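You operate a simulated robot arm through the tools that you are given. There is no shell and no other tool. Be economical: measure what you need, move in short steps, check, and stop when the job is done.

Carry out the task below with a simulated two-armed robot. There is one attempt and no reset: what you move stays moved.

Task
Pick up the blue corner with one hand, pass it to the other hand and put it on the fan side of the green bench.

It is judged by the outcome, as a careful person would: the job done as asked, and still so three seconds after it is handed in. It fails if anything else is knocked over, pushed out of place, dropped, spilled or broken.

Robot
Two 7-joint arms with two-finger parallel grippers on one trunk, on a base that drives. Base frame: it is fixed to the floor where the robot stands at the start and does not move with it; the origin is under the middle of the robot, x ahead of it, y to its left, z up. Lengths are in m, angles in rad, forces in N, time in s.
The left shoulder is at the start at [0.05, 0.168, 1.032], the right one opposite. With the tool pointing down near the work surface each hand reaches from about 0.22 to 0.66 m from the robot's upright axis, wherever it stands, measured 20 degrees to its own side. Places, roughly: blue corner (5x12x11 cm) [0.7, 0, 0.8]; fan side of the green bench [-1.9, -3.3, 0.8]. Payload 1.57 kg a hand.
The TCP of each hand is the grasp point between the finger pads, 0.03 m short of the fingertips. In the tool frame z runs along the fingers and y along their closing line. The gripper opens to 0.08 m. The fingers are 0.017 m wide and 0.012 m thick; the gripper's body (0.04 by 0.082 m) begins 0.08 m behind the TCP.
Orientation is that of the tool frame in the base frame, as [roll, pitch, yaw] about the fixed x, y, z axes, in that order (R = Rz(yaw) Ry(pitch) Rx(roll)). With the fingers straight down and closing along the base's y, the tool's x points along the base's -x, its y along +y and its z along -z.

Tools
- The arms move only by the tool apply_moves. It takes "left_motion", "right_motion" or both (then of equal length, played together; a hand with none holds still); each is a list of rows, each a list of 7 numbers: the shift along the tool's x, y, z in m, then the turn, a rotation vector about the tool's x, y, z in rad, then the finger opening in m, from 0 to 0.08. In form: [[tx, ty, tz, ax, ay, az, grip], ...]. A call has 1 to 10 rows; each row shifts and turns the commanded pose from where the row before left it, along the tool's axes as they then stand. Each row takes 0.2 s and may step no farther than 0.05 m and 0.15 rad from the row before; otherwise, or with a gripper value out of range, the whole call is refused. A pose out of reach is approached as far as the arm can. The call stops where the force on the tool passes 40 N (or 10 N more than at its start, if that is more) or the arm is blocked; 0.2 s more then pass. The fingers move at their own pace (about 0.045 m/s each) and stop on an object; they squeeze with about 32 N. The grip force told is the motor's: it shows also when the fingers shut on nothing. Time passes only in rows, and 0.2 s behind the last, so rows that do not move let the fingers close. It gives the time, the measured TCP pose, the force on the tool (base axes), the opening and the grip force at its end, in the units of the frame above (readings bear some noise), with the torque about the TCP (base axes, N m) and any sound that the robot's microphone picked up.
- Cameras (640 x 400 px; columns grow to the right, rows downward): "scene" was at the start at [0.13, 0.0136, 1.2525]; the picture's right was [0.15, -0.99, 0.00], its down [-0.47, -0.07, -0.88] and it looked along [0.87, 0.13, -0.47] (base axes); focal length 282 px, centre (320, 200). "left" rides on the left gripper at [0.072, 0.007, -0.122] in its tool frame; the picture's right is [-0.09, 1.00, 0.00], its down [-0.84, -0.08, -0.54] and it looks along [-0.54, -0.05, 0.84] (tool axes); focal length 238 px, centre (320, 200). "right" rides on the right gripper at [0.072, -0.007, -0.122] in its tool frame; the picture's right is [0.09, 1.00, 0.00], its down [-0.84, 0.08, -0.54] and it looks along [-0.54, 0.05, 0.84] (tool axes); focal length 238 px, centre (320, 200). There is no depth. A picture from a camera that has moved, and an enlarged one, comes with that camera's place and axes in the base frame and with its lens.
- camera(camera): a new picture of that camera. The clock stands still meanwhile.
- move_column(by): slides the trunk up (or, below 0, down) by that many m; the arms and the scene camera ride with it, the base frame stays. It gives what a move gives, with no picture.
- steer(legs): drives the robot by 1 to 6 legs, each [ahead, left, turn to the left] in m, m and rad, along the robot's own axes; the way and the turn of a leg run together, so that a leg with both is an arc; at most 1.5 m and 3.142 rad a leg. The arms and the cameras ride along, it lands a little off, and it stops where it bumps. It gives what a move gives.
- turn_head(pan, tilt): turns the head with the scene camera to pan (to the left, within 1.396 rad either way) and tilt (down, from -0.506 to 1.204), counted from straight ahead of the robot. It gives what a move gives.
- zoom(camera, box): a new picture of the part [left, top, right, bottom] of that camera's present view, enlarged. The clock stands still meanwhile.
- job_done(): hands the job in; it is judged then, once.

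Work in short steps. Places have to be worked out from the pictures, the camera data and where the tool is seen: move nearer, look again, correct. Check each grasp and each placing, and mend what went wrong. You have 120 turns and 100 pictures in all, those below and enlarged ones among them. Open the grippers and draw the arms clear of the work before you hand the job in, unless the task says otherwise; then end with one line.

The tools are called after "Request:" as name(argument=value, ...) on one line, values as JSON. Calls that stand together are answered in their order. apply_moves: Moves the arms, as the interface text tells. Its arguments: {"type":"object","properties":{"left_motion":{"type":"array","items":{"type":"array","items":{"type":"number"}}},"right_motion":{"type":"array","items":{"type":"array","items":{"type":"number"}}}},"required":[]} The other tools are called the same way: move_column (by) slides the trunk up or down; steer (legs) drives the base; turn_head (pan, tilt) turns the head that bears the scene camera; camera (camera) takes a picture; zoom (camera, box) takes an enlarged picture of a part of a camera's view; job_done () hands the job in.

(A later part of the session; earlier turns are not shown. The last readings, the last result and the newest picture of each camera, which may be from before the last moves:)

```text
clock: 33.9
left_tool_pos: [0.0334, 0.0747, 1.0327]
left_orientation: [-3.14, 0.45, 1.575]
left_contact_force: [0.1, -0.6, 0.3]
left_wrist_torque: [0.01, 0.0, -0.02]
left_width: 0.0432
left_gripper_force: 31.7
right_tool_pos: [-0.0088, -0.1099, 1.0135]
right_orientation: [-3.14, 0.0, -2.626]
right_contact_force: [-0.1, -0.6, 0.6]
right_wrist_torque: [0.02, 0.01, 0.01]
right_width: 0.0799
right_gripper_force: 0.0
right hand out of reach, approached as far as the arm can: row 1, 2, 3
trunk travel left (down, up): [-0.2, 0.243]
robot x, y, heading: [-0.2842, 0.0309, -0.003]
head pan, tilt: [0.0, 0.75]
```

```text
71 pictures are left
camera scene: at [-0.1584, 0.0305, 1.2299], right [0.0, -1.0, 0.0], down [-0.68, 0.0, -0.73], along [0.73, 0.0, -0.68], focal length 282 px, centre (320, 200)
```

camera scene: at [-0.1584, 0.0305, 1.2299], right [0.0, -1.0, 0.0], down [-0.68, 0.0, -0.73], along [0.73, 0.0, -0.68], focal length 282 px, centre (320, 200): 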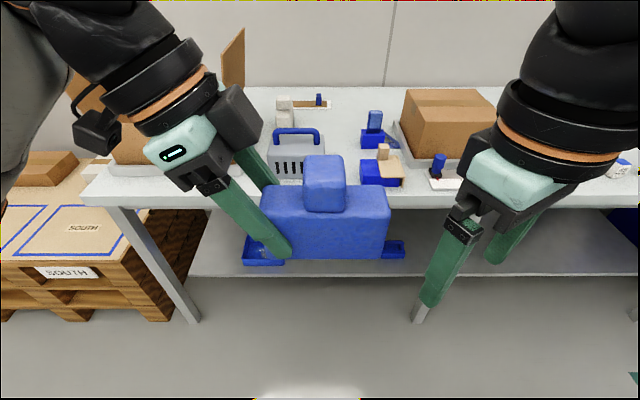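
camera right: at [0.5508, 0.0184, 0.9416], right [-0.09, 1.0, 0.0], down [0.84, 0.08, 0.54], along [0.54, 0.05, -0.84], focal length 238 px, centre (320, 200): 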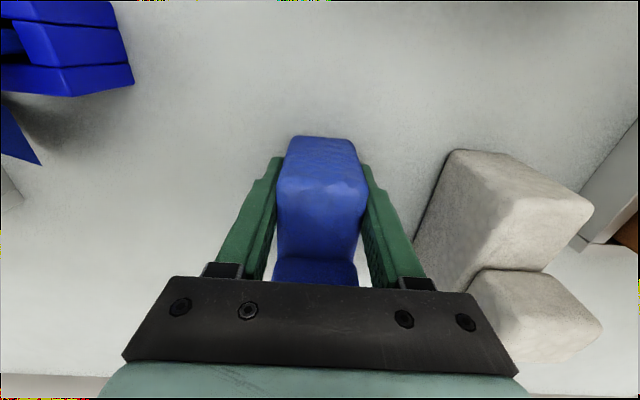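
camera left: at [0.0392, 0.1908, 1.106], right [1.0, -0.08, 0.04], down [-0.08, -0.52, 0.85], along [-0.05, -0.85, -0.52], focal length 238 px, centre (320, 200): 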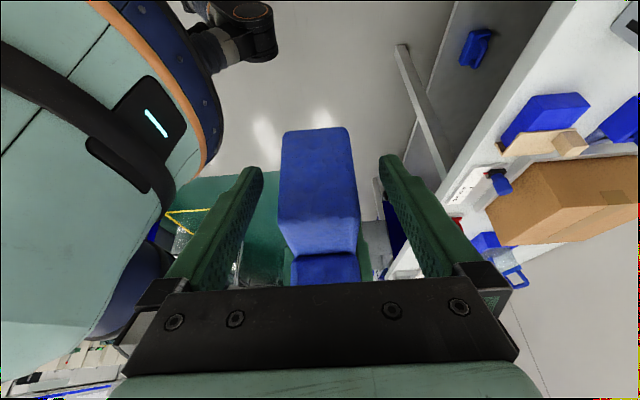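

Hand-over done. I bring the left hand out to the left and turn it so the piece points ahead, and finish turning the right hand back.

Request:
apply_moves(right_motion=[[0, 0, 0, 0, 0, 0.15, 0.08], [0, 0, 0, 0, 0, 0.15, 0.08], [0, 0, 0, 0, 0, 0.15, 0.08], [0, -0.03, 0, 0, 0, 0.05, 0.08], [0, 0, 0, 0, 0, 0, 0.08], [0, 0, 0, 0, 0, 0, 0.08], [0, 0, 0, 0, 0, 0, 0.08], [0, 0, 0, 0, 0, 0, 0.08], [0, 0, 0, 0, 0, 0, 0.08], [0, 0, 0, 0, 0, 0, 0.08]], left_motion=[[0.036, 0, -0.0175, 0, 0, 0, 0.03], [0.036, 0, -0.0175, 0, 0, 0, 0.03], [0.027, 0, -0.013, 0, 0, 0, 0.03], [0, 0, 0, -0.065, 0, -0.134, 0.03], [0, 0, 0, -0.065, 0, -0.134, 0.03], [0, 0, 0, -0.065, 0, -0.134, 0.03], [0, 0, 0, -0.065, 0, -0.134, 0.03], [0, 0, 0, -0.065, 0, -0.134, 0.03], [0, 0, 0, -0.065, 0, -0.134, 0.03], [0, 0, 0, -0.065, 0, -0.134, 0.03]])

Request:
apply_moves(left_motion=[[0, 0, 0, -0.065, 0, -0.134, 0.03], [0, 0, 0, -0.065, 0, -0.134, 0.03], [0, 0, 0, -0.065, 0, -0.134, 0.03], [0, 0, 0, -0.034, 0, -0.07, 0.03]])

Request:
camera(camera="scene")

Request:
camera(camera="left")

```text
clock: 36.1
left_tool_pos: [0.0307, 0.1859, 1.0332]
left_orientation: [3.142, 0.453, 2.619]
left_contact_force: [0.0, -0.3, 1.0]
left_wrist_torque: [0.03, 0.03, 0.01]
left_width: 0.0429
left_gripper_force: 31.9
right_tool_pos: [-0.0083, -0.1409, 1.0134]
right_orientation: [3.141, -0.001, -3.123]
right_contact_force: [0.2, -0.7, 0.1]
right_wrist_torque: [0.01, -0.01, -0.01]
right_width: 0.0798
right_gripper_force: 0.1
trunk travel left (down, up): [-0.2, 0.243]
robot x, y, heading: [-0.2753, 0.0262, -0.005]
head pan, tilt: [0.0, 0.75]
```

```text
clock: 37.1
left_tool_pos: [0.0307, 0.1864, 1.0336]
left_orientation: [3.14, 0.453, -3.139]
left_contact_force: [-0.3, 0.1, 0.7]
left_wrist_torque: [-0.03, 0.02, 0.02]
left_width: 0.0428
left_gripper_force: 32.1
right_tool_pos: [-0.0089, -0.1407, 1.0129]
right_orientation: [-3.14, -0.001, -3.124]
right_contact_force: [0.6, 0.4, 0.2]
right_wrist_torque: [-0.01, 0.01, 0.0]
right_width: 0.0799
right_gripper_force: 0.0
trunk travel left (down, up): [-0.2, 0.243]
robot x, y, heading: [-0.2825, 0.0295, -0.005]
head pan, tilt: [0.0, 0.75]
```

```text
70 pictures are left
camera scene: at [-0.1584, 0.0305, 1.2299], right [0.0, -1.0, 0.0], down [-0.68, 0.0, -0.73], along [0.73, 0.0, -0.68], focal length 282 px, centre (320, 200)
```

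scene: 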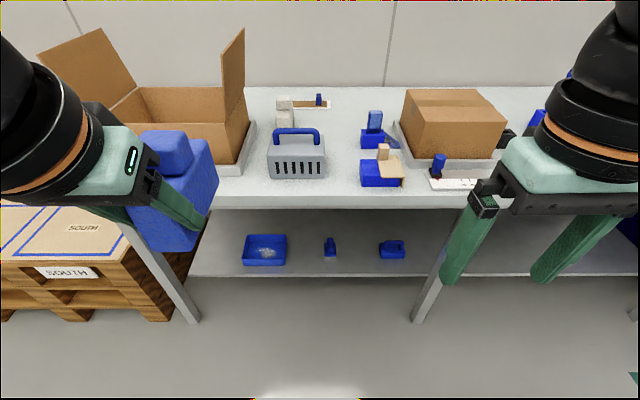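

```text
69 pictures are left
camera left: at [-0.0871, 0.1924, 1.1113], right [0.08, 1.0, 0.04], down [0.52, -0.08, 0.85], along [0.85, -0.05, -0.52], focal length 238 px, centre (320, 200)
```

left: 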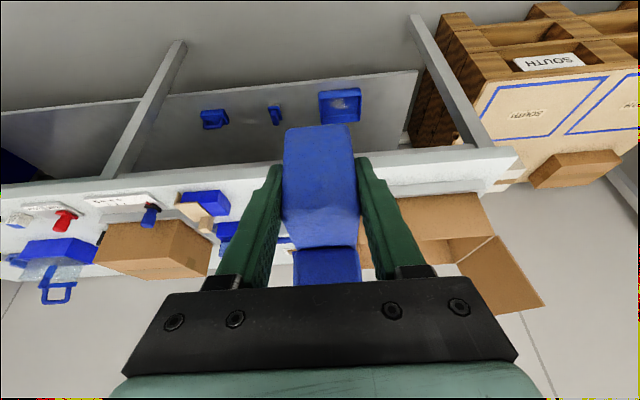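

I turn the robot to face the given bench place (heading about −2.0 rad) and look.

Request:
steer(legs=[[-0.1, 0, 0], [0, 0, -2.03]])

Request:
turn_head(pan=0.0, tilt=0.2)

Request:
camera(camera="scene")

```text
clock: 43.0
left_tool_pos: [-0.3781, -0.3181, 1.0331]
left_orientation: [3.141, 0.45, 1.123]
left_contact_force: [0.1, -0.4, 0.4]
left_wrist_torque: [0.01, 0.02, -0.03]
left_width: 0.0429
left_gripper_force: 32.2
right_tool_pos: [-0.655, -0.1419, 1.0139]
right_orientation: [3.141, 0.0, 1.142]
right_contact_force: [-0.1, 0.1, 0.5]
right_wrist_torque: [-0.02, -0.04, -0.01]
right_width: 0.0797
right_gripper_force: 0.2
trunk travel left (down, up): [-0.2, 0.243]
robot x, y, heading: [-0.3833, 0.0306, -2.022]
head pan, tilt: [0.0, 0.75]
```

```text
clock: 44.0
left_tool_pos: [-0.3784, -0.3182, 1.033]
left_orientation: [3.14, 0.449, 1.121]
left_contact_force: [0.6, -0.3, -0.6]
left_wrist_torque: [0.0, 0.01, -0.01]
left_width: 0.0432
left_gripper_force: 31.9
right_tool_pos: [-0.6551, -0.1412, 1.0139]
right_orientation: [-3.141, 0.001, 1.145]
right_contact_force: [-0.3, -0.1, 0.7]
right_wrist_torque: [0.01, -0.01, -0.01]
right_width: 0.0797
right_gripper_force: 0.1
trunk travel left (down, up): [-0.2, 0.243]
robot x, y, heading: [-0.3831, 0.034, -2.018]
head pan, tilt: [0.0, 0.201]
```

```text
68 pictures are left
camera scene: at [-0.4415, -0.0887, 1.2795], right [-0.9, 0.43, 0.0], down [0.09, 0.18, -0.98], along [-0.43, -0.88, -0.2], focal length 282 px, centre (320, 200)
```

scene: 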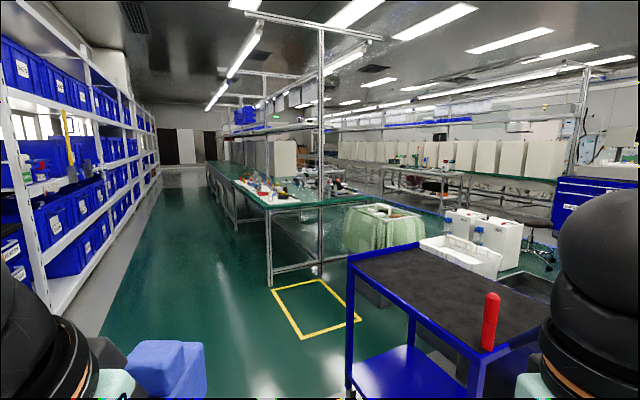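

The green bench is straight ahead; a blue cart stands to the right. I enlarge the bench to see the fan.

Request:
zoom(camera="scene", box=[200, 130, 400, 255])

```text
3.20 times, centred on (300, 192) of scene
camera zoom: at [-0.4415, -0.0887, 1.2795], right [-0.9, 0.43, 0.0], down [0.09, 0.18, -0.98], along [-0.43, -0.88, -0.2], focal length 901 px, centre (384, 224)
```

zoom: 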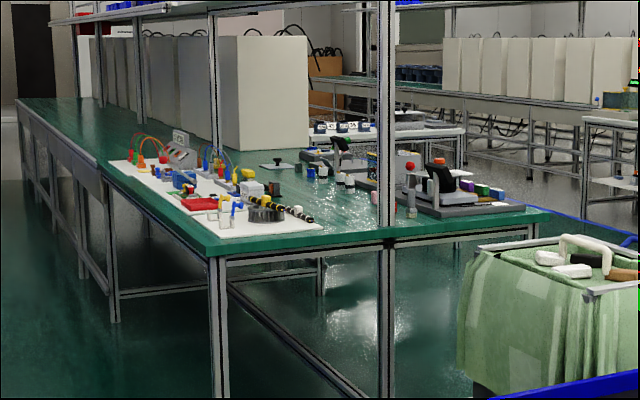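

The bench end is at y≈−2.1 spanning x≈−0.97…−1.96; the target lies on its far (−x) side. The blue cart occupies x<−1.03, y −0.45…−1.04. I drive to about (−0.5, −1.4) and look again.

Request:
steer(legs=[[0.67, 0.26, 0], [0.62, 0.25, 0]])

Request:
camera(camera="scene")

Request:
turn_head(pan=-0.9, tilt=0.3)

Request:
camera(camera="scene")

```text
clock: 51.3
left_tool_pos: [-0.4838, -1.7034, 1.0336]
left_orientation: [3.139, 0.451, 1.117]
left_contact_force: [0.4, -0.3, 0.4]
left_wrist_torque: [0.03, -0.01, -0.02]
left_width: 0.043
left_gripper_force: 32.0
right_tool_pos: [-0.7591, -1.5247, 1.0135]
right_orientation: [-3.14, -0.002, 1.136]
right_contact_force: [0.0, 0.3, 0.1]
right_wrist_torque: [0.01, 0.01, 0.0]
right_width: 0.0799
right_gripper_force: 0.0
trunk travel left (down, up): [-0.2, 0.243]
robot x, y, heading: [-0.4908, -1.3567, -2.028]
head pan, tilt: [0.0, 0.201]
```

```text
66 pictures are left
camera scene: at [-0.5462, -1.4738, 1.2795], right [-0.9, 0.44, 0.0], down [0.09, 0.18, -0.98], along [-0.43, -0.88, -0.2], focal length 282 px, centre (320, 200)
```

scene: 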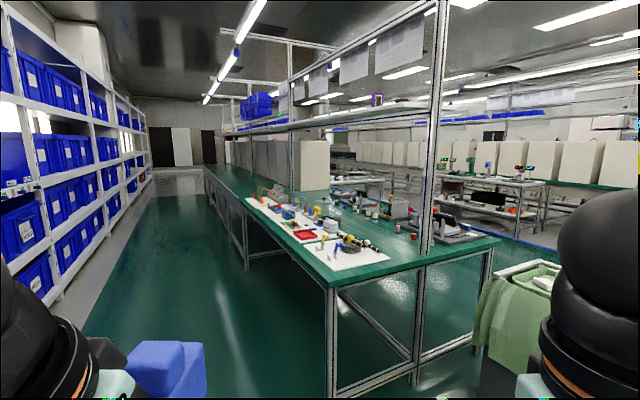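

```text
clock: 52.5
left_tool_pos: [-0.484, -1.702, 1.0318]
left_orientation: [3.139, 0.451, 1.118]
left_contact_force: [0.5, 0.3, -0.2]
left_wrist_torque: [-0.01, 0.01, 0.01]
left_width: 0.0431
left_gripper_force: 31.4
right_tool_pos: [-0.759, -1.5258, 1.0139]
right_orientation: [-3.142, -0.001, 1.135]
right_contact_force: [-0.1, 0.3, -0.2]
right_wrist_torque: [-0.02, -0.03, 0.0]
right_width: 0.0797
right_gripper_force: 0.1
trunk travel left (down, up): [-0.2, 0.243]
robot x, y, heading: [-0.4883, -1.3535, -2.027]
head pan, tilt: [-0.901, 0.3]
```

```text
65 pictures are left
camera scene: at [-0.5963, -1.4099, 1.2703], right [-0.21, 0.98, 0.0], down [0.29, 0.06, -0.96], along [-0.93, -0.2, -0.3], focal length 282 px, centre (320, 200)
```

scene: 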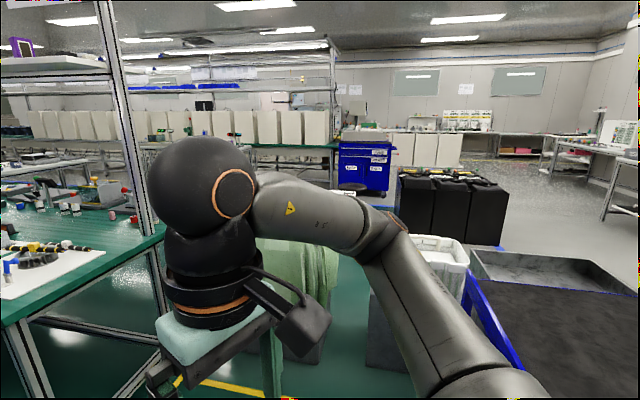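

Request:
zoom(camera="scene", box=[0, 100, 240, 250])

Request:
turn_head(pan=-0.2, tilt=0.25)

Request:
zoom(camera="scene", box=[160, 110, 480, 310])

```text
2.67 times, centred on (120, 175) of scene
camera zoom: at [-0.5963, -1.4099, 1.2703], right [-0.21, 0.98, 0.0], down [0.29, 0.06, -0.96], along [-0.93, -0.2, -0.3], focal length 751 px, centre (853, 267)
```

zoom: 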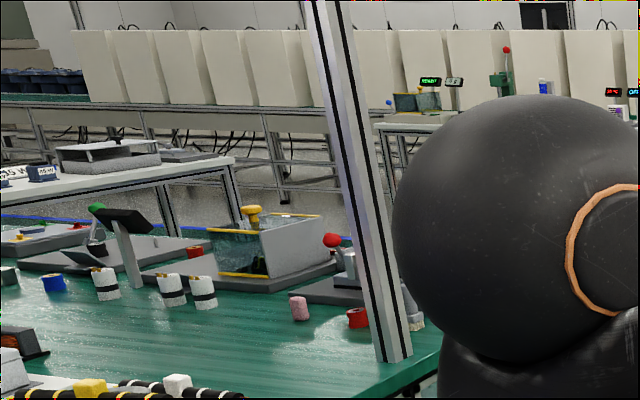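

```text
clock: 53.5
left_tool_pos: [-0.4849, -1.7028, 1.0336]
left_orientation: [3.14, 0.452, 1.117]
left_contact_force: [0.2, 0.0, -0.6]
left_wrist_torque: [0.0, 0.02, 0.0]
left_width: 0.0429
left_gripper_force: 32.0
right_tool_pos: [-0.7589, -1.5249, 1.0134]
right_orientation: [3.141, 0.0, 1.137]
right_contact_force: [-0.1, -0.4, 0.5]
right_wrist_torque: [0.01, 0.0, -0.01]
right_width: 0.0801
right_gripper_force: 0.1
trunk travel left (down, up): [-0.2, 0.243]
robot x, y, heading: [-0.4921, -1.3571, -2.021]
head pan, tilt: [-0.201, 0.25]
```

```text
2.00 times, centred on (320, 210) of scene
camera zoom: at [-0.5622, -1.4639, 1.275], right [-0.79, 0.61, 0.0], down [0.15, 0.2, -0.97], along [-0.59, -0.77, -0.25], focal length 563 px, centre (320, 180)
```

zoom: 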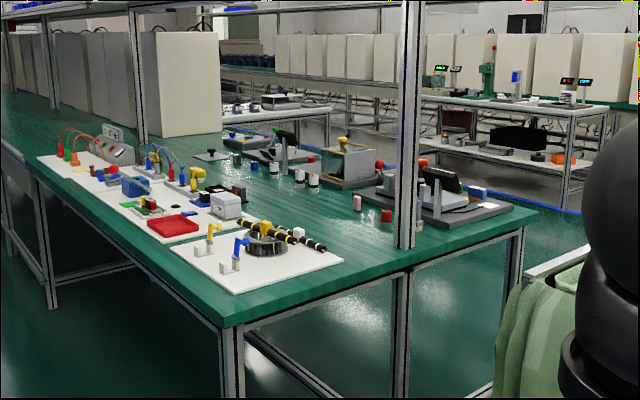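

I enlarge the region around the given place (about pixel (305,154) there).

Request:
zoom(camera="scene", box=[250, 160, 350, 222])

Request:
zoom(camera="scene", box=[330, 160, 430, 222])

Request:
zoom(camera="scene", box=[170, 165, 340, 265])

```text
6.40 times, centred on (300, 191) of scene
camera zoom: at [-0.5622, -1.4639, 1.275], right [-0.79, 0.61, 0.0], down [0.15, 0.2, -0.97], along [-0.59, -0.77, -0.25], focal length 1802 px, centre (448, 258)
```

zoom: 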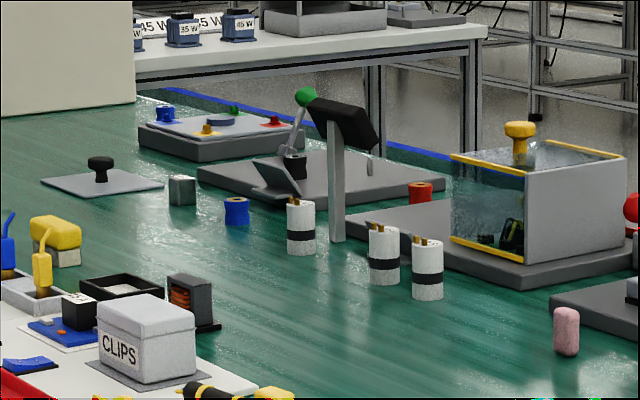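

```text
6.40 times, centred on (380, 191) of scene
camera zoom: at [-0.5622, -1.4639, 1.275], right [-0.79, 0.61, 0.0], down [0.15, 0.2, -0.97], along [-0.59, -0.77, -0.25], focal length 1802 px, centre (-64, 258)
```

zoom: 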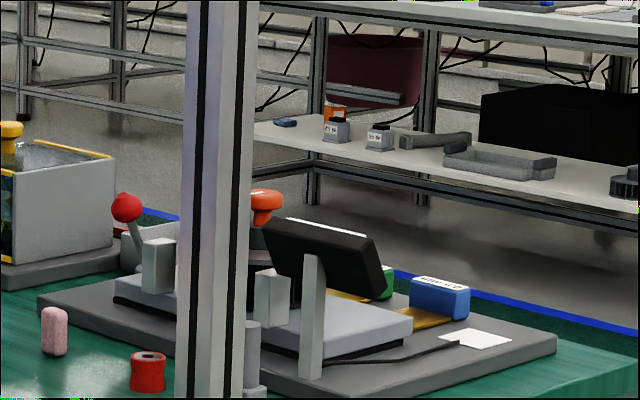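

```text
3.76 times, centred on (255, 215) of scene
camera zoom: at [-0.5622, -1.4639, 1.275], right [-0.79, 0.61, 0.0], down [0.15, 0.2, -0.97], along [-0.59, -0.77, -0.25], focal length 1060 px, centre (565, 144)
```

zoom: 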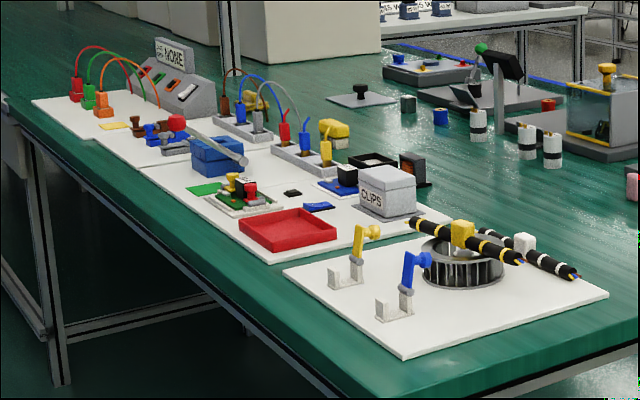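

The bench's far side is beyond the end; I need to know the way around. I raise the trunk for a better overview and turn toward the passage past the bench end.

Request:
move_column(by=0.2)

Request:
steer(legs=[[0, 0, -0.7]])

Request:
turn_head(pan=0.1, tilt=0.45)

Request:
camera(camera="scene")

```text
clock: 55.7
left_tool_pos: [-0.4844, -1.7038, 1.2321]
left_orientation: [3.14, 0.45, 1.117]
left_contact_force: [0.7, -0.2, -0.1]
left_wrist_torque: [0.0, -0.01, 0.01]
left_width: 0.0432
left_gripper_force: 31.9
right_tool_pos: [-0.7599, -1.526, 1.2128]
right_orientation: [-3.141, 0.001, 1.137]
right_contact_force: [0.2, -0.4, -1.1]
right_wrist_torque: [0.03, -0.02, 0.0]
right_width: 0.0802
right_gripper_force: 0.1
trunk travel left (down, up): [-0.4, 0.043]
robot x, y, heading: [-0.4881, -1.3543, -2.026]
head pan, tilt: [-0.201, 0.25]
```

```text
clock: 58.0
left_tool_pos: [-0.7086, -1.6255, 1.2322]
left_orientation: [3.14, 0.45, 0.423]
left_contact_force: [0.2, -0.2, -0.8]
left_wrist_torque: [-0.02, -0.03, -0.01]
left_width: 0.0429
left_gripper_force: 32.0
right_tool_pos: [-0.8063, -1.31, 1.2129]
right_orientation: [3.141, 0.0, 0.44]
right_contact_force: [0.2, -0.6, 0.1]
right_wrist_torque: [0.03, 0.01, 0.01]
right_width: 0.08
right_gripper_force: 0.1
trunk travel left (down, up): [-0.4, 0.043]
robot x, y, heading: [-0.4927, -1.3538, -2.723]
head pan, tilt: [-0.201, 0.25]
```

```text
clock: 58.8
left_tool_pos: [-0.7089, -1.6248, 1.2331]
left_orientation: [3.14, 0.45, 0.424]
left_contact_force: [0.5, -0.8, -1.1]
left_wrist_torque: [-0.01, 0.03, -0.01]
left_width: 0.0429
left_gripper_force: 32.8
right_tool_pos: [-0.8056, -1.3107, 1.2132]
right_orientation: [-3.14, -0.001, 0.442]
right_contact_force: [0.6, 0.1, 0.0]
right_wrist_torque: [0.01, 0.01, 0.01]
right_width: 0.0799
right_gripper_force: 0.0
trunk travel left (down, up): [-0.4, 0.043]
robot x, y, heading: [-0.4876, -1.3562, -2.722]
head pan, tilt: [0.099, 0.45]
```

```text
59 pictures are left
camera scene: at [-0.6038, -1.416, 1.4564], right [-0.5, 0.87, 0.0], down [0.38, 0.22, -0.9], along [-0.78, -0.45, -0.43], focal length 282 px, centre (320, 200)
```

scene: 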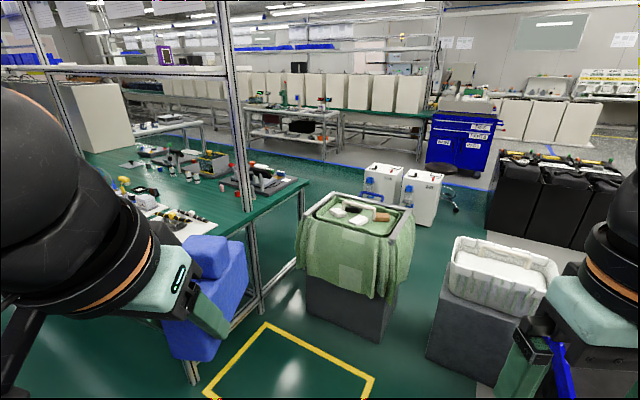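

Bins and the blue cart close the near way; a free corridor (x≈−2.2…−3.2) lies behind them, reachable by going around the cart's other side. I turn to face −x, back off a little and strafe back to y≈0.2 to look.

Request:
steer(legs=[[0, 0, -0.42], [-0.1, 0.0, 0], [0, -0.8, 0], [0, -0.75, 0]])

Request:
turn_head(pan=0.0, tilt=0.4)

Request:
camera(camera="scene")

```text
clock: 68.7
left_tool_pos: [-0.7178, 0.0393, 1.2315]
left_orientation: [3.139, 0.451, 0.014]
left_contact_force: [0.4, -0.6, -0.8]
left_wrist_torque: [-0.03, 0.01, 0.0]
left_width: 0.0429
left_gripper_force: 31.9
right_tool_pos: [-0.683, 0.3661, 1.2119]
right_orientation: [-3.141, 0.0, 0.034]
right_contact_force: [-0.5, 0.2, 0.4]
right_wrist_torque: [-0.01, 0.01, 0.0]
right_width: 0.0802
right_gripper_force: 0.0
trunk travel left (down, up): [-0.4, 0.043]
robot x, y, heading: [-0.4093, 0.2029, -3.124]
head pan, tilt: [0.099, 0.45]
```

```text
clock: 69.4
left_tool_pos: [-0.7171, 0.0385, 1.2333]
left_orientation: [3.14, 0.45, 0.014]
left_contact_force: [-0.5, 0.5, 0.0]
left_wrist_torque: [-0.02, 0.0, -0.03]
left_width: 0.043
left_gripper_force: 32.4
right_tool_pos: [-0.6841, 0.3659, 1.2126]
right_orientation: [3.141, -0.001, 0.034]
right_contact_force: [0.1, -0.2, 0.3]
right_wrist_torque: [0.02, 0.02, -0.01]
right_width: 0.0798
right_gripper_force: 0.0
trunk travel left (down, up): [-0.4, 0.043]
robot x, y, heading: [-0.4067, 0.1971, -3.132]
head pan, tilt: [0.0, 0.4]
```

```text
58 pictures are left
camera scene: at [-0.5408, 0.1978, 1.461], right [-0.01, 1.0, 0.0], down [0.39, 0.01, -0.92], along [-0.92, -0.01, -0.39], focal length 282 px, centre (320, 200)
```

scene: 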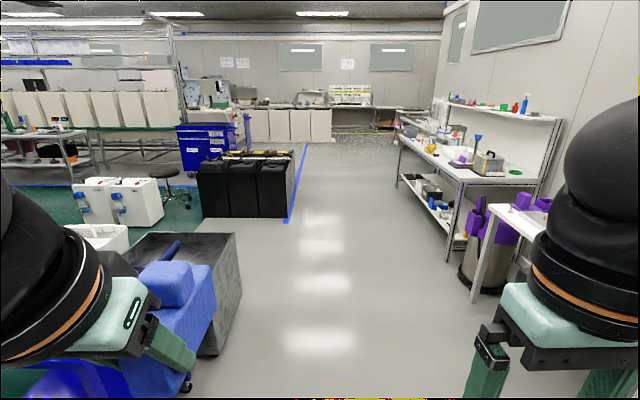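

The way ahead along −x is clear; behind the gray trough (x>−2.2) there is a corridor toward −y. I drive 2.4 m ahead and turn left.

Request:
steer(legs=[[1.2, 0, 0], [1.2, 0, 0], [0, 0, 1.57]])

Request:
camera(camera="scene")

```text
clock: 85.0
left_tool_pos: [-2.6669, -0.1863, 1.2329]
left_orientation: [3.14, 0.45, 1.579]
left_contact_force: [-0.1, 0.0, -0.2]
left_wrist_torque: [0.0, -0.05, -0.02]
left_width: 0.0431
left_gripper_force: 31.9
right_tool_pos: [-2.9934, -0.1523, 1.2134]
right_orientation: [3.14, 0.001, 1.602]
right_contact_force: [-0.4, -0.7, 0.4]
right_wrist_torque: [-0.01, -0.01, 0.02]
right_width: 0.0801
right_gripper_force: 0.1
trunk travel left (down, up): [-0.4, 0.043]
robot x, y, heading: [-2.8225, 0.1223, -1.571]
head pan, tilt: [0.0, 0.4]
```

```text
57 pictures are left
camera scene: at [-2.8242, -0.0089, 1.461], right [-1.0, -0.01, 0.0], down [0.0, 0.39, -0.92], along [0.01, -0.92, -0.39], focal length 282 px, centre (320, 200)
```

scene: 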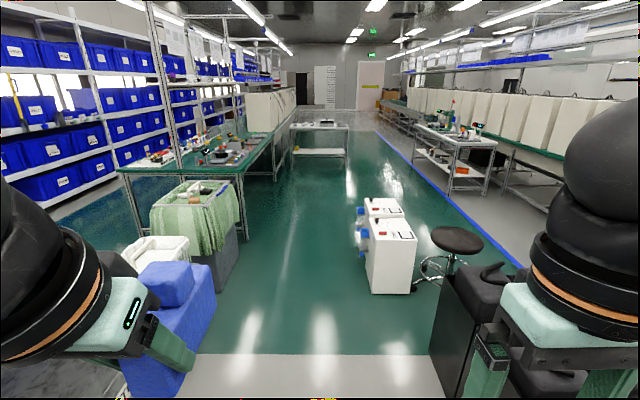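

The corridor is clear with the bench's far side at x≈−2.0. I drive down to about (−2.68, −2.5) and turn left toward the bench.

Request:
steer(legs=[[0.9, 0.12, 0], [1.0, 0.02, 0], [0.8, 0, 0]])

Request:
turn_head(pan=0.7, tilt=0.4)

Request:
camera(camera="scene")

```text
clock: 98.5
left_tool_pos: [-2.5334, -2.9111, 1.2326]
left_orientation: [3.139, 0.45, 1.563]
left_contact_force: [1.1, -0.8, 0.5]
left_wrist_torque: [0.0, 0.0, 0.04]
left_width: 0.0429
left_gripper_force: 32.0
right_tool_pos: [-2.8571, -2.8695, 1.2129]
right_orientation: [3.141, 0.001, 1.584]
right_contact_force: [0.6, -1.7, 0.0]
right_wrist_torque: [-0.04, 0.02, 0.03]
right_width: 0.0801
right_gripper_force: 0.2
trunk travel left (down, up): [-0.4, 0.043]
robot x, y, heading: [-2.6858, -2.5993, -1.581]
head pan, tilt: [0.0, 0.4]
```

```text
clock: 99.6
left_tool_pos: [-2.5323, -2.9105, 1.2336]
left_orientation: [3.139, 0.452, 1.565]
left_contact_force: [0.5, 0.0, -0.6]
left_wrist_torque: [0.01, -0.02, 0.02]
left_width: 0.0431
left_gripper_force: 32.4
right_tool_pos: [-2.8582, -2.8696, 1.2127]
right_orientation: [-3.141, 0.001, 1.582]
right_contact_force: [0.7, -0.9, 0.5]
right_wrist_torque: [0.01, -0.01, -0.03]
right_width: 0.0801
right_gripper_force: 0.0
trunk travel left (down, up): [-0.4, 0.043]
robot x, y, heading: [-2.6894, -2.5985, -1.579]
head pan, tilt: [0.7, 0.4]
```

```text
56 pictures are left
camera scene: at [-2.6272, -2.7087, 1.461], right [-0.77, -0.64, 0.0], down [-0.25, 0.3, -0.92], along [0.59, -0.71, -0.39], focal length 282 px, centre (320, 200)
```

scene: 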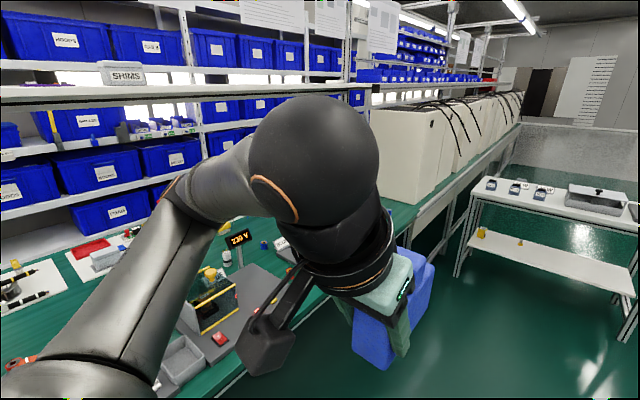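

I turn to face the bench (+x) and look over its far side.

Request:
steer(legs=[[0, 0, 1.57]])

Request:
turn_head(pan=0.0, tilt=0.45)

Request:
camera(camera="scene")

Request:
turn_head(pan=-0.6, tilt=0.4)

Request:
camera(camera="scene")

```text
clock: 103.8
left_tool_pos: [-2.3687, -2.4513, 1.2337]
left_orientation: [3.14, 0.451, 3.111]
left_contact_force: [0.1, -1.2, 0.2]
left_wrist_torque: [-0.01, 0.01, -0.01]
left_width: 0.0429
left_gripper_force: 32.3
right_tool_pos: [-2.4183, -2.7764, 1.2134]
right_orientation: [3.14, 0.002, 3.131]
right_contact_force: [0.7, -0.8, 0.1]
right_wrist_torque: [-0.01, 0.01, 0.03]
right_width: 0.0801
right_gripper_force: 0.0
trunk travel left (down, up): [-0.4, 0.043]
robot x, y, heading: [-2.6846, -2.5961, -0.032]
head pan, tilt: [0.7, 0.4]
```

```text
clock: 104.9
left_tool_pos: [-2.369, -2.4517, 1.2328]
left_orientation: [3.14, 0.453, 3.11]
left_contact_force: [1.1, -0.2, 0.4]
left_wrist_torque: [0.0, 0.0, 0.0]
left_width: 0.043
left_gripper_force: 31.6
right_tool_pos: [-2.418, -2.7759, 1.213]
right_orientation: [3.142, -0.001, 3.132]
right_contact_force: [-0.4, 0.2, -0.4]
right_wrist_torque: [-0.04, 0.03, 0.0]
right_width: 0.0801
right_gripper_force: 0.1
trunk travel left (down, up): [-0.4, 0.043]
robot x, y, heading: [-2.6851, -2.5976, -0.033]
head pan, tilt: [0.0, 0.45]
```

```text
55 pictures are left
camera scene: at [-2.5539, -2.6016, 1.4564], right [-0.03, -1.0, 0.0], down [-0.43, 0.01, -0.9], along [0.9, -0.03, -0.44], focal length 282 px, centre (320, 200)
```

scene: 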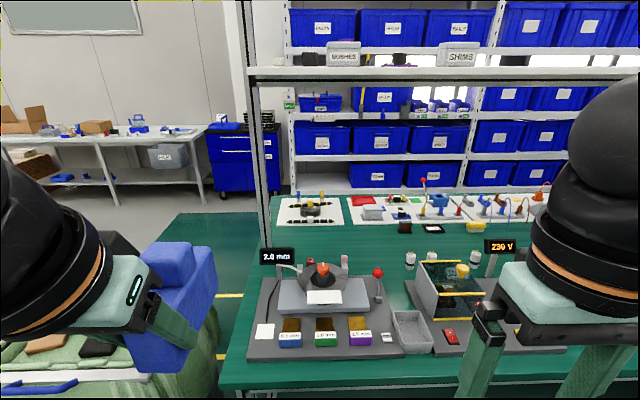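

```text
clock: 105.9
left_tool_pos: [-2.3681, -2.4509, 1.2328]
left_orientation: [3.14, 0.453, 3.111]
left_contact_force: [0.2, 0.7, 0.3]
left_wrist_torque: [0.04, 0.03, 0.0]
left_width: 0.043
left_gripper_force: 31.4
right_tool_pos: [-2.4179, -2.7756, 1.2137]
right_orientation: [3.141, 0.0, 3.13]
right_contact_force: [0.5, 0.1, 0.2]
right_wrist_torque: [-0.02, 0.03, -0.01]
right_width: 0.0802
right_gripper_force: 0.1
trunk travel left (down, up): [-0.4, 0.043]
robot x, y, heading: [-2.6833, -2.5978, -0.029]
head pan, tilt: [-0.6, 0.4]
```

```text
54 pictures are left
camera scene: at [-2.5711, -2.6534, 1.461], right [-0.59, -0.81, 0.0], down [-0.31, 0.23, -0.92], along [0.74, -0.54, -0.39], focal length 282 px, centre (320, 200)
```

scene: 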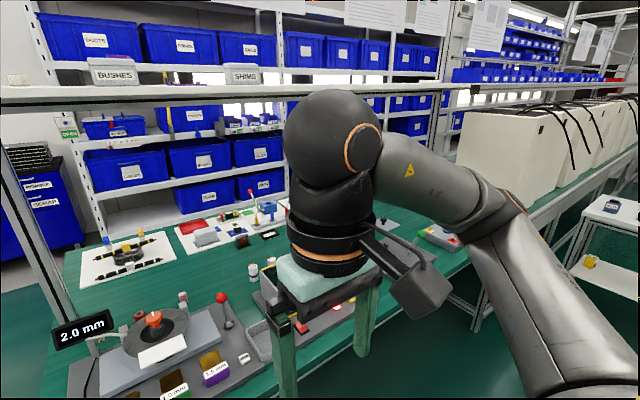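

Bench edge on this side is x≈−2.14. I strafe right 0.7 m to stand opposite y≈−3.3 and look again.

Request:
steer(legs=[[0, -0.7, 0.03]])

Request:
turn_head(pan=0.0, tilt=0.5)

Request:
camera(camera="scene")

```text
clock: 109.7
left_tool_pos: [-2.383, -3.1362, 1.2322]
left_orientation: [3.14, 0.452, -3.131]
left_contact_force: [-0.6, -0.2, -0.5]
left_wrist_torque: [0.0, 0.01, 0.02]
left_width: 0.0431
left_gripper_force: 31.7
right_tool_pos: [-2.4188, -3.4627, 1.2133]
right_orientation: [-3.141, -0.001, -3.11]
right_contact_force: [-0.4, 0.5, 0.8]
right_wrist_torque: [0.02, 0.04, -0.02]
right_width: 0.08
right_gripper_force: 0.0
trunk travel left (down, up): [-0.4, 0.043]
robot x, y, heading: [-2.6983, -3.2928, 0.009]
head pan, tilt: [-0.6, 0.4]
```

```text
clock: 110.7
left_tool_pos: [-2.3848, -3.1355, 1.2317]
left_orientation: [3.138, 0.451, -3.132]
left_contact_force: [-0.7, 0.4, -0.3]
left_wrist_torque: [-0.02, 0.02, -0.03]
left_width: 0.043
left_gripper_force: 32.3
right_tool_pos: [-2.42, -3.4621, 1.2132]
right_orientation: [3.14, 0.001, -3.112]
right_contact_force: [0.1, 0.0, 0.0]
right_wrist_torque: [0.01, -0.02, -0.04]
right_width: 0.0799
right_gripper_force: 0.0
trunk travel left (down, up): [-0.4, 0.043]
robot x, y, heading: [-2.6933, -3.293, 0.014]
head pan, tilt: [0.0, 0.499]
```

```text
53 pictures are left
camera scene: at [-2.5634, -3.2938, 1.4519], right [0.01, -1.0, 0.0], down [-0.48, 0.0, -0.88], along [0.88, 0.01, -0.48], focal length 282 px, centre (320, 200)
```

scene: 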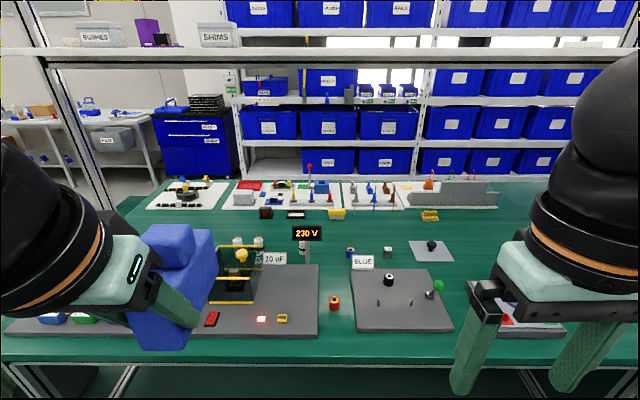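

I enlarge this side's stations to find the fan and a free spot.

Request:
zoom(camera="scene", box=[190, 210, 350, 350])

Request:
zoom(camera="scene", box=[330, 200, 640, 390])

Request:
zoom(camera="scene", box=[140, 160, 560, 260])

```text
2.86 times, centred on (270, 280) of scene
camera zoom: at [-2.5634, -3.2938, 1.4519], right [0.01, -1.0, 0.0], down [-0.48, 0.0, -0.88], along [0.88, 0.01, -0.48], focal length 804 px, centre (463, -29)
```

zoom: 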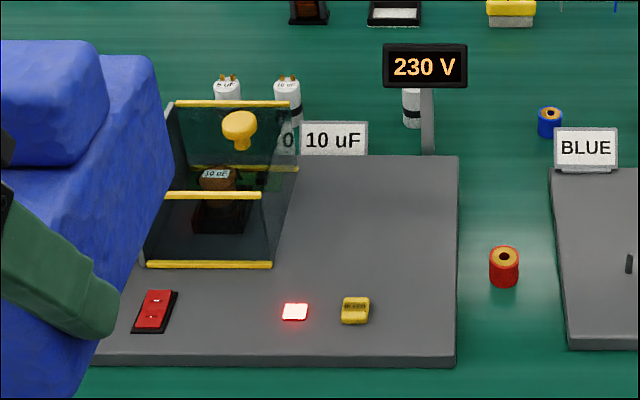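

```text
2.06 times, centred on (485, 295) of scene
camera zoom: at [-2.5634, -3.2938, 1.4519], right [0.01, -1.0, 0.0], down [-0.48, 0.0, -0.88], along [0.88, 0.01, -0.48], focal length 581 px, centre (-21, 4)
```

zoom: 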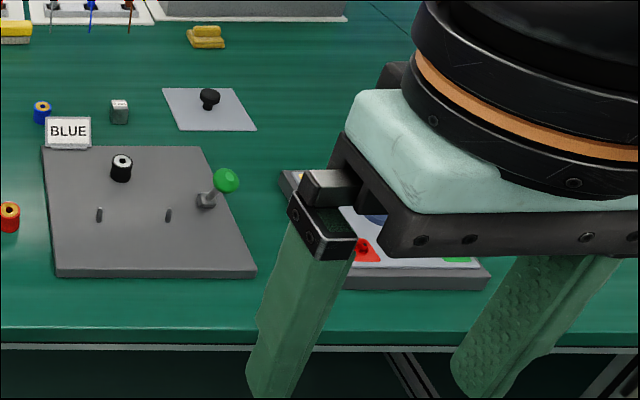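

```text
1.52 times, centred on (350, 210) of scene
camera zoom: at [-2.5634, -3.2938, 1.4519], right [0.01, -1.0, 0.0], down [-0.48, 0.0, -0.88], along [0.88, 0.01, -0.48], focal length 429 px, centre (274, 185)
```

zoom: 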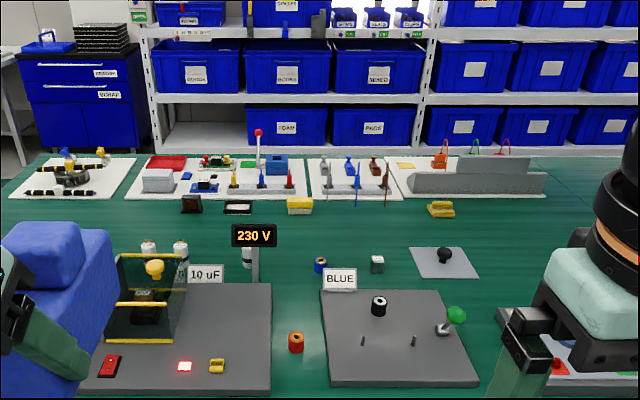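

This side's stations leave a free strip about 10 cm wide between the "BLUE" plate and the station right of it (around x≈−2.0, y≈−3.69). I move right 0.5 m to view that and the area beyond it.

Request:
steer(legs=[[0, -0.5, 0]])

Request:
camera(camera="scene")

Request:
turn_head(pan=-0.7, tilt=0.5)

Request:
camera(camera="scene")

```text
clock: 113.7
left_tool_pos: [-2.3774, -3.6408, 1.2323]
left_orientation: [3.139, 0.453, -3.122]
left_contact_force: [-0.1, -0.5, -0.7]
left_wrist_torque: [0.02, 0.03, 0.02]
left_width: 0.0428
left_gripper_force: 32.5
right_tool_pos: [-2.4106, -3.9691, 1.2127]
right_orientation: [3.14, -0.001, -3.099]
right_contact_force: [-0.7, 0.1, 0.1]
right_wrist_torque: [0.01, -0.02, 0.0]
right_width: 0.0802
right_gripper_force: 0.1
trunk travel left (down, up): [-0.4, 0.043]
robot x, y, heading: [-2.6846, -3.8032, 0.02]
head pan, tilt: [0.0, 0.499]
```

```text
49 pictures are left
camera scene: at [-2.5563, -3.8015, 1.4519], right [0.02, -1.0, 0.0], down [-0.48, -0.01, -0.88], along [0.88, 0.02, -0.48], focal length 282 px, centre (320, 200)
```

scene: 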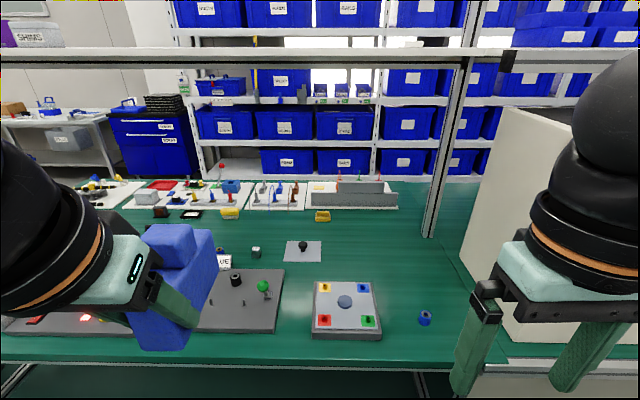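

```text
clock: 114.7
left_tool_pos: [-2.3781, -3.6412, 1.2326]
left_orientation: [3.14, 0.452, -3.118]
left_contact_force: [-0.7, 0.2, 0.0]
left_wrist_torque: [0.05, 0.02, 0.03]
left_width: 0.0428
left_gripper_force: 31.8
right_tool_pos: [-2.4107, -3.9676, 1.2132]
right_orientation: [3.141, 0.001, -3.099]
right_contact_force: [-0.2, 0.1, 1.1]
right_wrist_torque: [-0.01, -0.01, 0.04]
right_width: 0.0799
right_gripper_force: 0.1
trunk travel left (down, up): [-0.4, 0.043]
robot x, y, heading: [-2.6883, -3.8006, 0.016]
head pan, tilt: [-0.7, 0.499]
```

```text
48 pictures are left
camera scene: at [-2.5765, -3.86, 1.4519], right [-0.63, -0.78, 0.0], down [-0.37, 0.3, -0.88], along [0.68, -0.55, -0.48], focal length 282 px, centre (320, 200)
```

scene: 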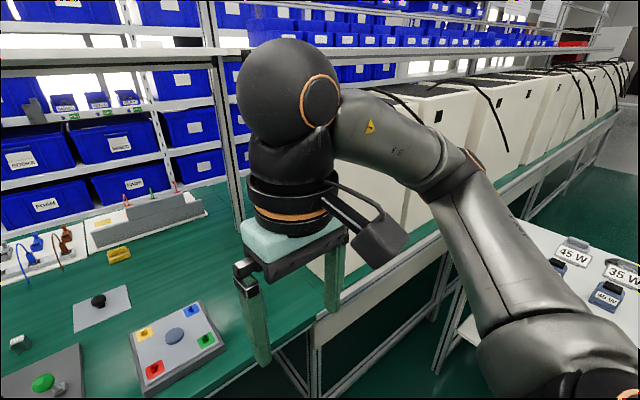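

There is a clear strip between the BLUE plate and the coloured-pad station: centre y≈−3.72, about 9.6 cm wide, free from x≈−2.1 to −1.8. I move in 0.2 m to bring it into the left hand's reach.

Request:
steer(legs=[[0.2, -0.07, -0.016]])

Request:
turn_head(pan=0.25, tilt=0.85)

Request:
camera(camera="scene")

Request:
camera(camera="left")

```text
clock: 116.4
left_tool_pos: [-2.1797, -3.7146, 1.2325]
left_orientation: [3.14, 0.45, -3.137]
left_contact_force: [-0.2, -0.1, -0.8]
left_wrist_torque: [0.01, 0.02, -0.04]
left_width: 0.0428
left_gripper_force: 32.4
right_tool_pos: [-2.2192, -4.0407, 1.213]
right_orientation: [3.141, 0.0, -3.116]
right_contact_force: [0.1, -1.3, -0.2]
right_wrist_torque: [-0.01, 0.05, 0.01]
right_width: 0.08
right_gripper_force: 0.1
trunk travel left (down, up): [-0.4, 0.043]
robot x, y, heading: [-2.4951, -3.8712, 0.005]
head pan, tilt: [-0.7, 0.499]
```

```text
clock: 117.6
left_tool_pos: [-2.1815, -3.7155, 1.2337]
left_orientation: [3.14, 0.451, -3.14]
left_contact_force: [0.9, -0.2, 0.2]
left_wrist_torque: [-0.01, -0.01, 0.02]
left_width: 0.043
left_gripper_force: 32.0
right_tool_pos: [-2.2185, -4.0404, 1.2134]
right_orientation: [-3.14, 0.0, -3.117]
right_contact_force: [-0.6, 0.8, -0.6]
right_wrist_torque: [0.01, 0.0, 0.02]
right_width: 0.08
right_gripper_force: 0.1
trunk travel left (down, up): [-0.4, 0.043]
robot x, y, heading: [-2.4933, -3.8715, 0.0]
head pan, tilt: [0.25, 0.85]
```

```text
47 pictures are left
camera scene: at [-2.3775, -3.8521, 1.4219], right [0.25, -0.97, 0.0], down [-0.73, -0.19, -0.66], along [0.64, 0.16, -0.75], focal length 282 px, centre (320, 200)
```

scene: 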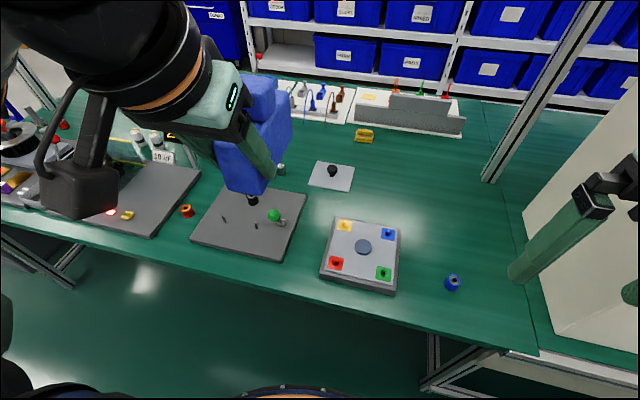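

```text
46 pictures are left
camera left: at [-2.2999, -3.7088, 1.3113], right [0.08, 1.0, 0.04], down [0.52, -0.08, 0.85], along [0.85, -0.05, -0.52], focal length 238 px, centre (320, 200)
```

left: 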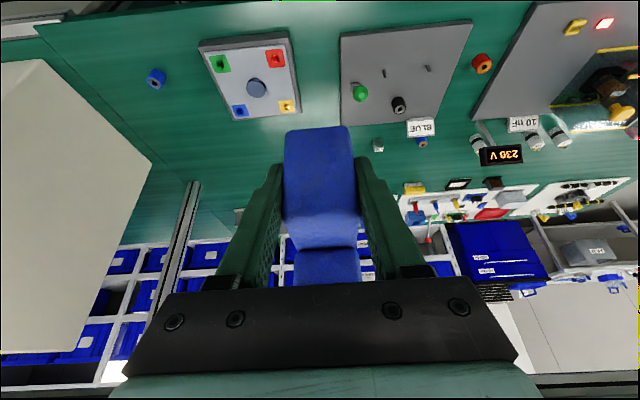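

The gap measures y −3.67…−3.78 (11 cm), x from −2.07 back. I lower the trunk 0.2 m, then move the left hand over the gap to (−2.0, −3.725).

Request:
move_column(by=-0.2)

Request:
apply_moves(left_motion=[[-0.0405, -0.0024, 0.0195, 0, 0, 0, 0.03], [-0.0405, -0.0024, 0.0195, 0, 0, 0, 0.03], [-0.0405, -0.0024, 0.0195, 0, 0, 0, 0.03], [-0.0405, -0.0024, 0.0195, 0, 0, 0, 0.03]])

Request:
camera(camera="scene")

Request:
camera(camera="left")

```text
clock: 119.8
left_tool_pos: [-2.1814, -3.7153, 1.033]
left_orientation: [3.141, 0.452, -3.139]
left_contact_force: [-0.6, -0.6, -0.7]
left_wrist_torque: [0.03, 0.0, 0.07]
left_width: 0.0431
left_gripper_force: 32.1
right_tool_pos: [-2.2188, -4.0401, 1.0133]
right_orientation: [3.141, 0.0, -3.117]
right_contact_force: [0.5, 0.1, 0.6]
right_wrist_torque: [-0.02, 0.0, 0.03]
right_width: 0.0801
right_gripper_force: 0.2
trunk travel left (down, up): [-0.2, 0.243]
robot x, y, heading: [-2.4961, -3.8736, 0.001]
head pan, tilt: [0.25, 0.85]
```

```text
clock: 120.8
left_tool_pos: [-2.001, -3.7247, 1.0347]
left_orientation: [3.139, 0.452, -3.137]
left_contact_force: [-0.5, 0.0, 0.3]
left_wrist_torque: [0.04, 0.04, 0.02]
left_width: 0.0429
left_gripper_force: 32.5
right_tool_pos: [-2.2194, -4.0403, 1.0138]
right_orientation: [3.14, -0.001, -3.117]
right_contact_force: [-0.1, 0.9, 0.6]
right_wrist_torque: [-0.01, 0.01, -0.02]
right_width: 0.0799
right_gripper_force: 0.1
trunk travel left (down, up): [-0.2, 0.243]
robot x, y, heading: [-2.494, -3.8711, 0.004]
head pan, tilt: [0.25, 0.85]
```

```text
45 pictures are left
camera scene: at [-2.3773, -3.8521, 1.2219], right [0.25, -0.97, 0.0], down [-0.73, -0.19, -0.66], along [0.64, 0.16, -0.75], focal length 282 px, centre (320, 200)
```

scene: 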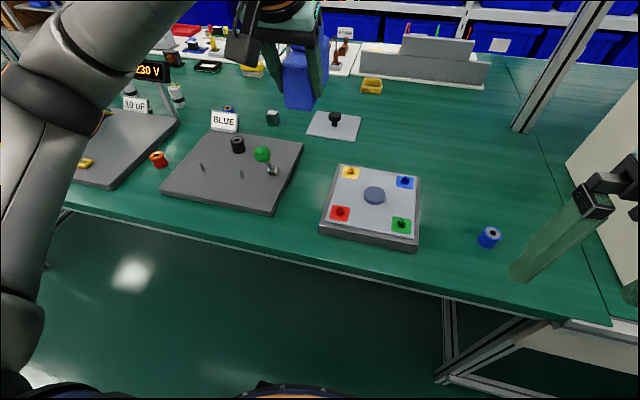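

```text
44 pictures are left
camera left: at [-2.1206, -3.717, 1.1132], right [0.08, 1.0, 0.04], down [0.52, -0.08, 0.85], along [0.85, -0.05, -0.52], focal length 238 px, centre (320, 200)
```

left: 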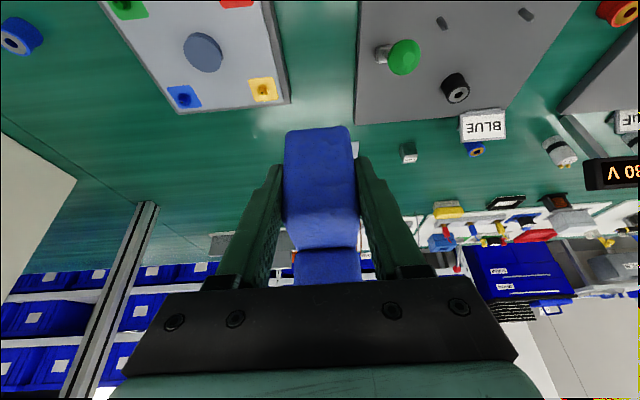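

Refined gap centre is y≈−3.718 and the bench top about 0.76. I shift 6 mm left and descend vertically to TCP z≈0.87, then look.

Request:
apply_moves(left_motion=[[0.0179, 0.006, 0.037, 0, 0, 0, 0.03], [0.0179, 0, 0.037, 0, 0, 0, 0.03], [0.0179, 0, 0.037, 0, 0, 0, 0.03], [0.0179, 0, 0.037, 0, 0, 0, 0.03]])

Request:
camera(camera="left")

Request:
camera(camera="scene")

```text
clock: 121.8
left_tool_pos: [-2.0013, -3.7166, 0.8681]
left_orientation: [3.141, 0.452, -3.138]
left_contact_force: [-0.3, 0.3, 0.2]
left_wrist_torque: [-0.02, 0.0, 0.01]
left_width: 0.0433
left_gripper_force: 31.6
right_tool_pos: [-2.2184, -4.0407, 1.0131]
right_orientation: [-3.141, 0.0, -3.12]
right_contact_force: [-0.2, -0.5, -0.1]
right_wrist_torque: [-0.03, -0.02, 0.03]
right_width: 0.08
right_gripper_force: 0.1
trunk travel left (down, up): [-0.2, 0.243]
robot x, y, heading: [-2.493, -3.8721, 0.002]
head pan, tilt: [0.25, 0.85]
```

```text
43 pictures are left
camera left: at [-2.1203, -3.7106, 0.9469], right [0.08, 1.0, 0.04], down [0.52, -0.08, 0.85], along [0.85, -0.05, -0.52], focal length 238 px, centre (320, 200)
```

left: 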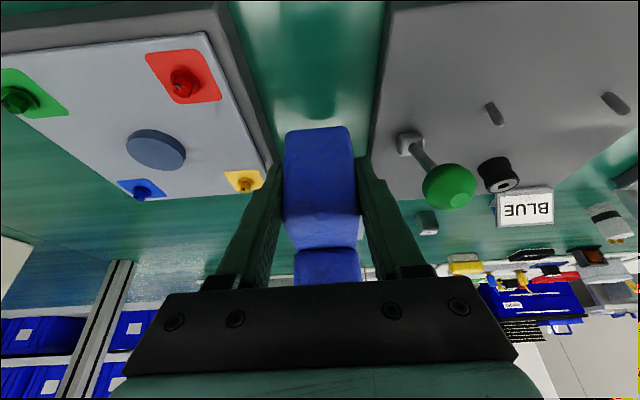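

```text
42 pictures are left
camera scene: at [-2.3775, -3.8519, 1.2219], right [0.25, -0.97, 0.0], down [-0.73, -0.19, -0.66], along [0.64, 0.16, -0.75], focal length 282 px, centre (320, 200)
```

scene: 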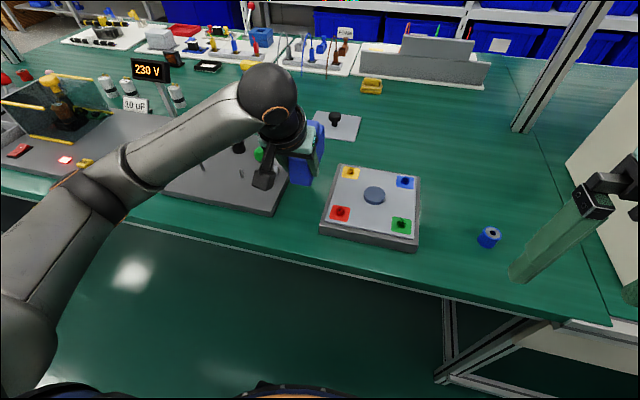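

The object sits centred in the gap (left view: object 285–355, gap about 270–372). I descend in small steps toward contact.

Request:
apply_moves(left_motion=[[0.0065, 0, 0.0135, 0, 0, 0, 0.03], [0.0065, 0, 0.0135, 0, 0, 0, 0.03]])

Request:
zoom(camera="scene", box=[140, 40, 440, 260])

Request:
camera(camera="left")

```text
clock: 122.4
left_tool_pos: [-2.0021, -3.716, 0.8368]
left_orientation: [3.14, 0.453, -3.137]
left_contact_force: [-0.7, -0.2, 0.0]
left_wrist_torque: [-0.01, 0.03, -0.01]
left_width: 0.043
left_gripper_force: 31.9
right_tool_pos: [-2.2194, -4.0404, 1.0136]
right_orientation: [-3.14, -0.002, -3.117]
right_contact_force: [-0.2, 0.4, -0.3]
right_wrist_torque: [-0.02, 0.0, -0.01]
right_width: 0.08
right_gripper_force: 0.0
trunk travel left (down, up): [-0.2, 0.243]
robot x, y, heading: [-2.493, -3.873, 0.004]
head pan, tilt: [0.25, 0.85]
```

```text
1.82 times, centred on (290, 150) of scene
camera zoom: at [-2.3775, -3.852, 1.2219], right [0.25, -0.97, 0.0], down [-0.73, -0.19, -0.66], along [0.64, 0.16, -0.75], focal length 512 px, centre (374, 291)
```

zoom: 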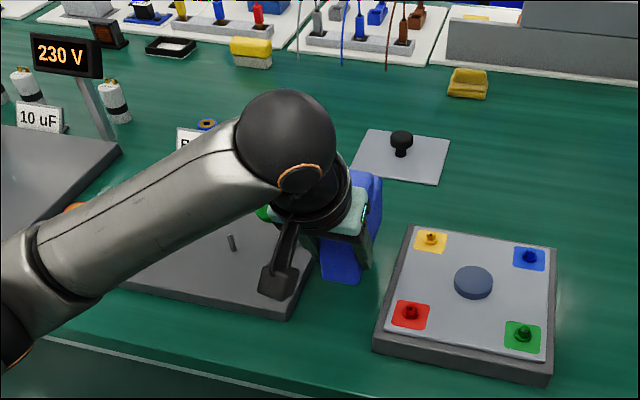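

```text
40 pictures are left
camera left: at [-2.1204, -3.7105, 0.9162], right [0.08, 1.0, 0.04], down [0.52, -0.08, 0.85], along [0.85, -0.05, -0.52], focal length 238 px, centre (320, 200)
```

left: 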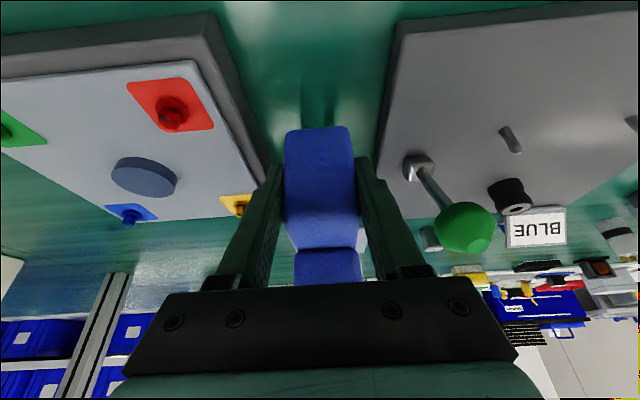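

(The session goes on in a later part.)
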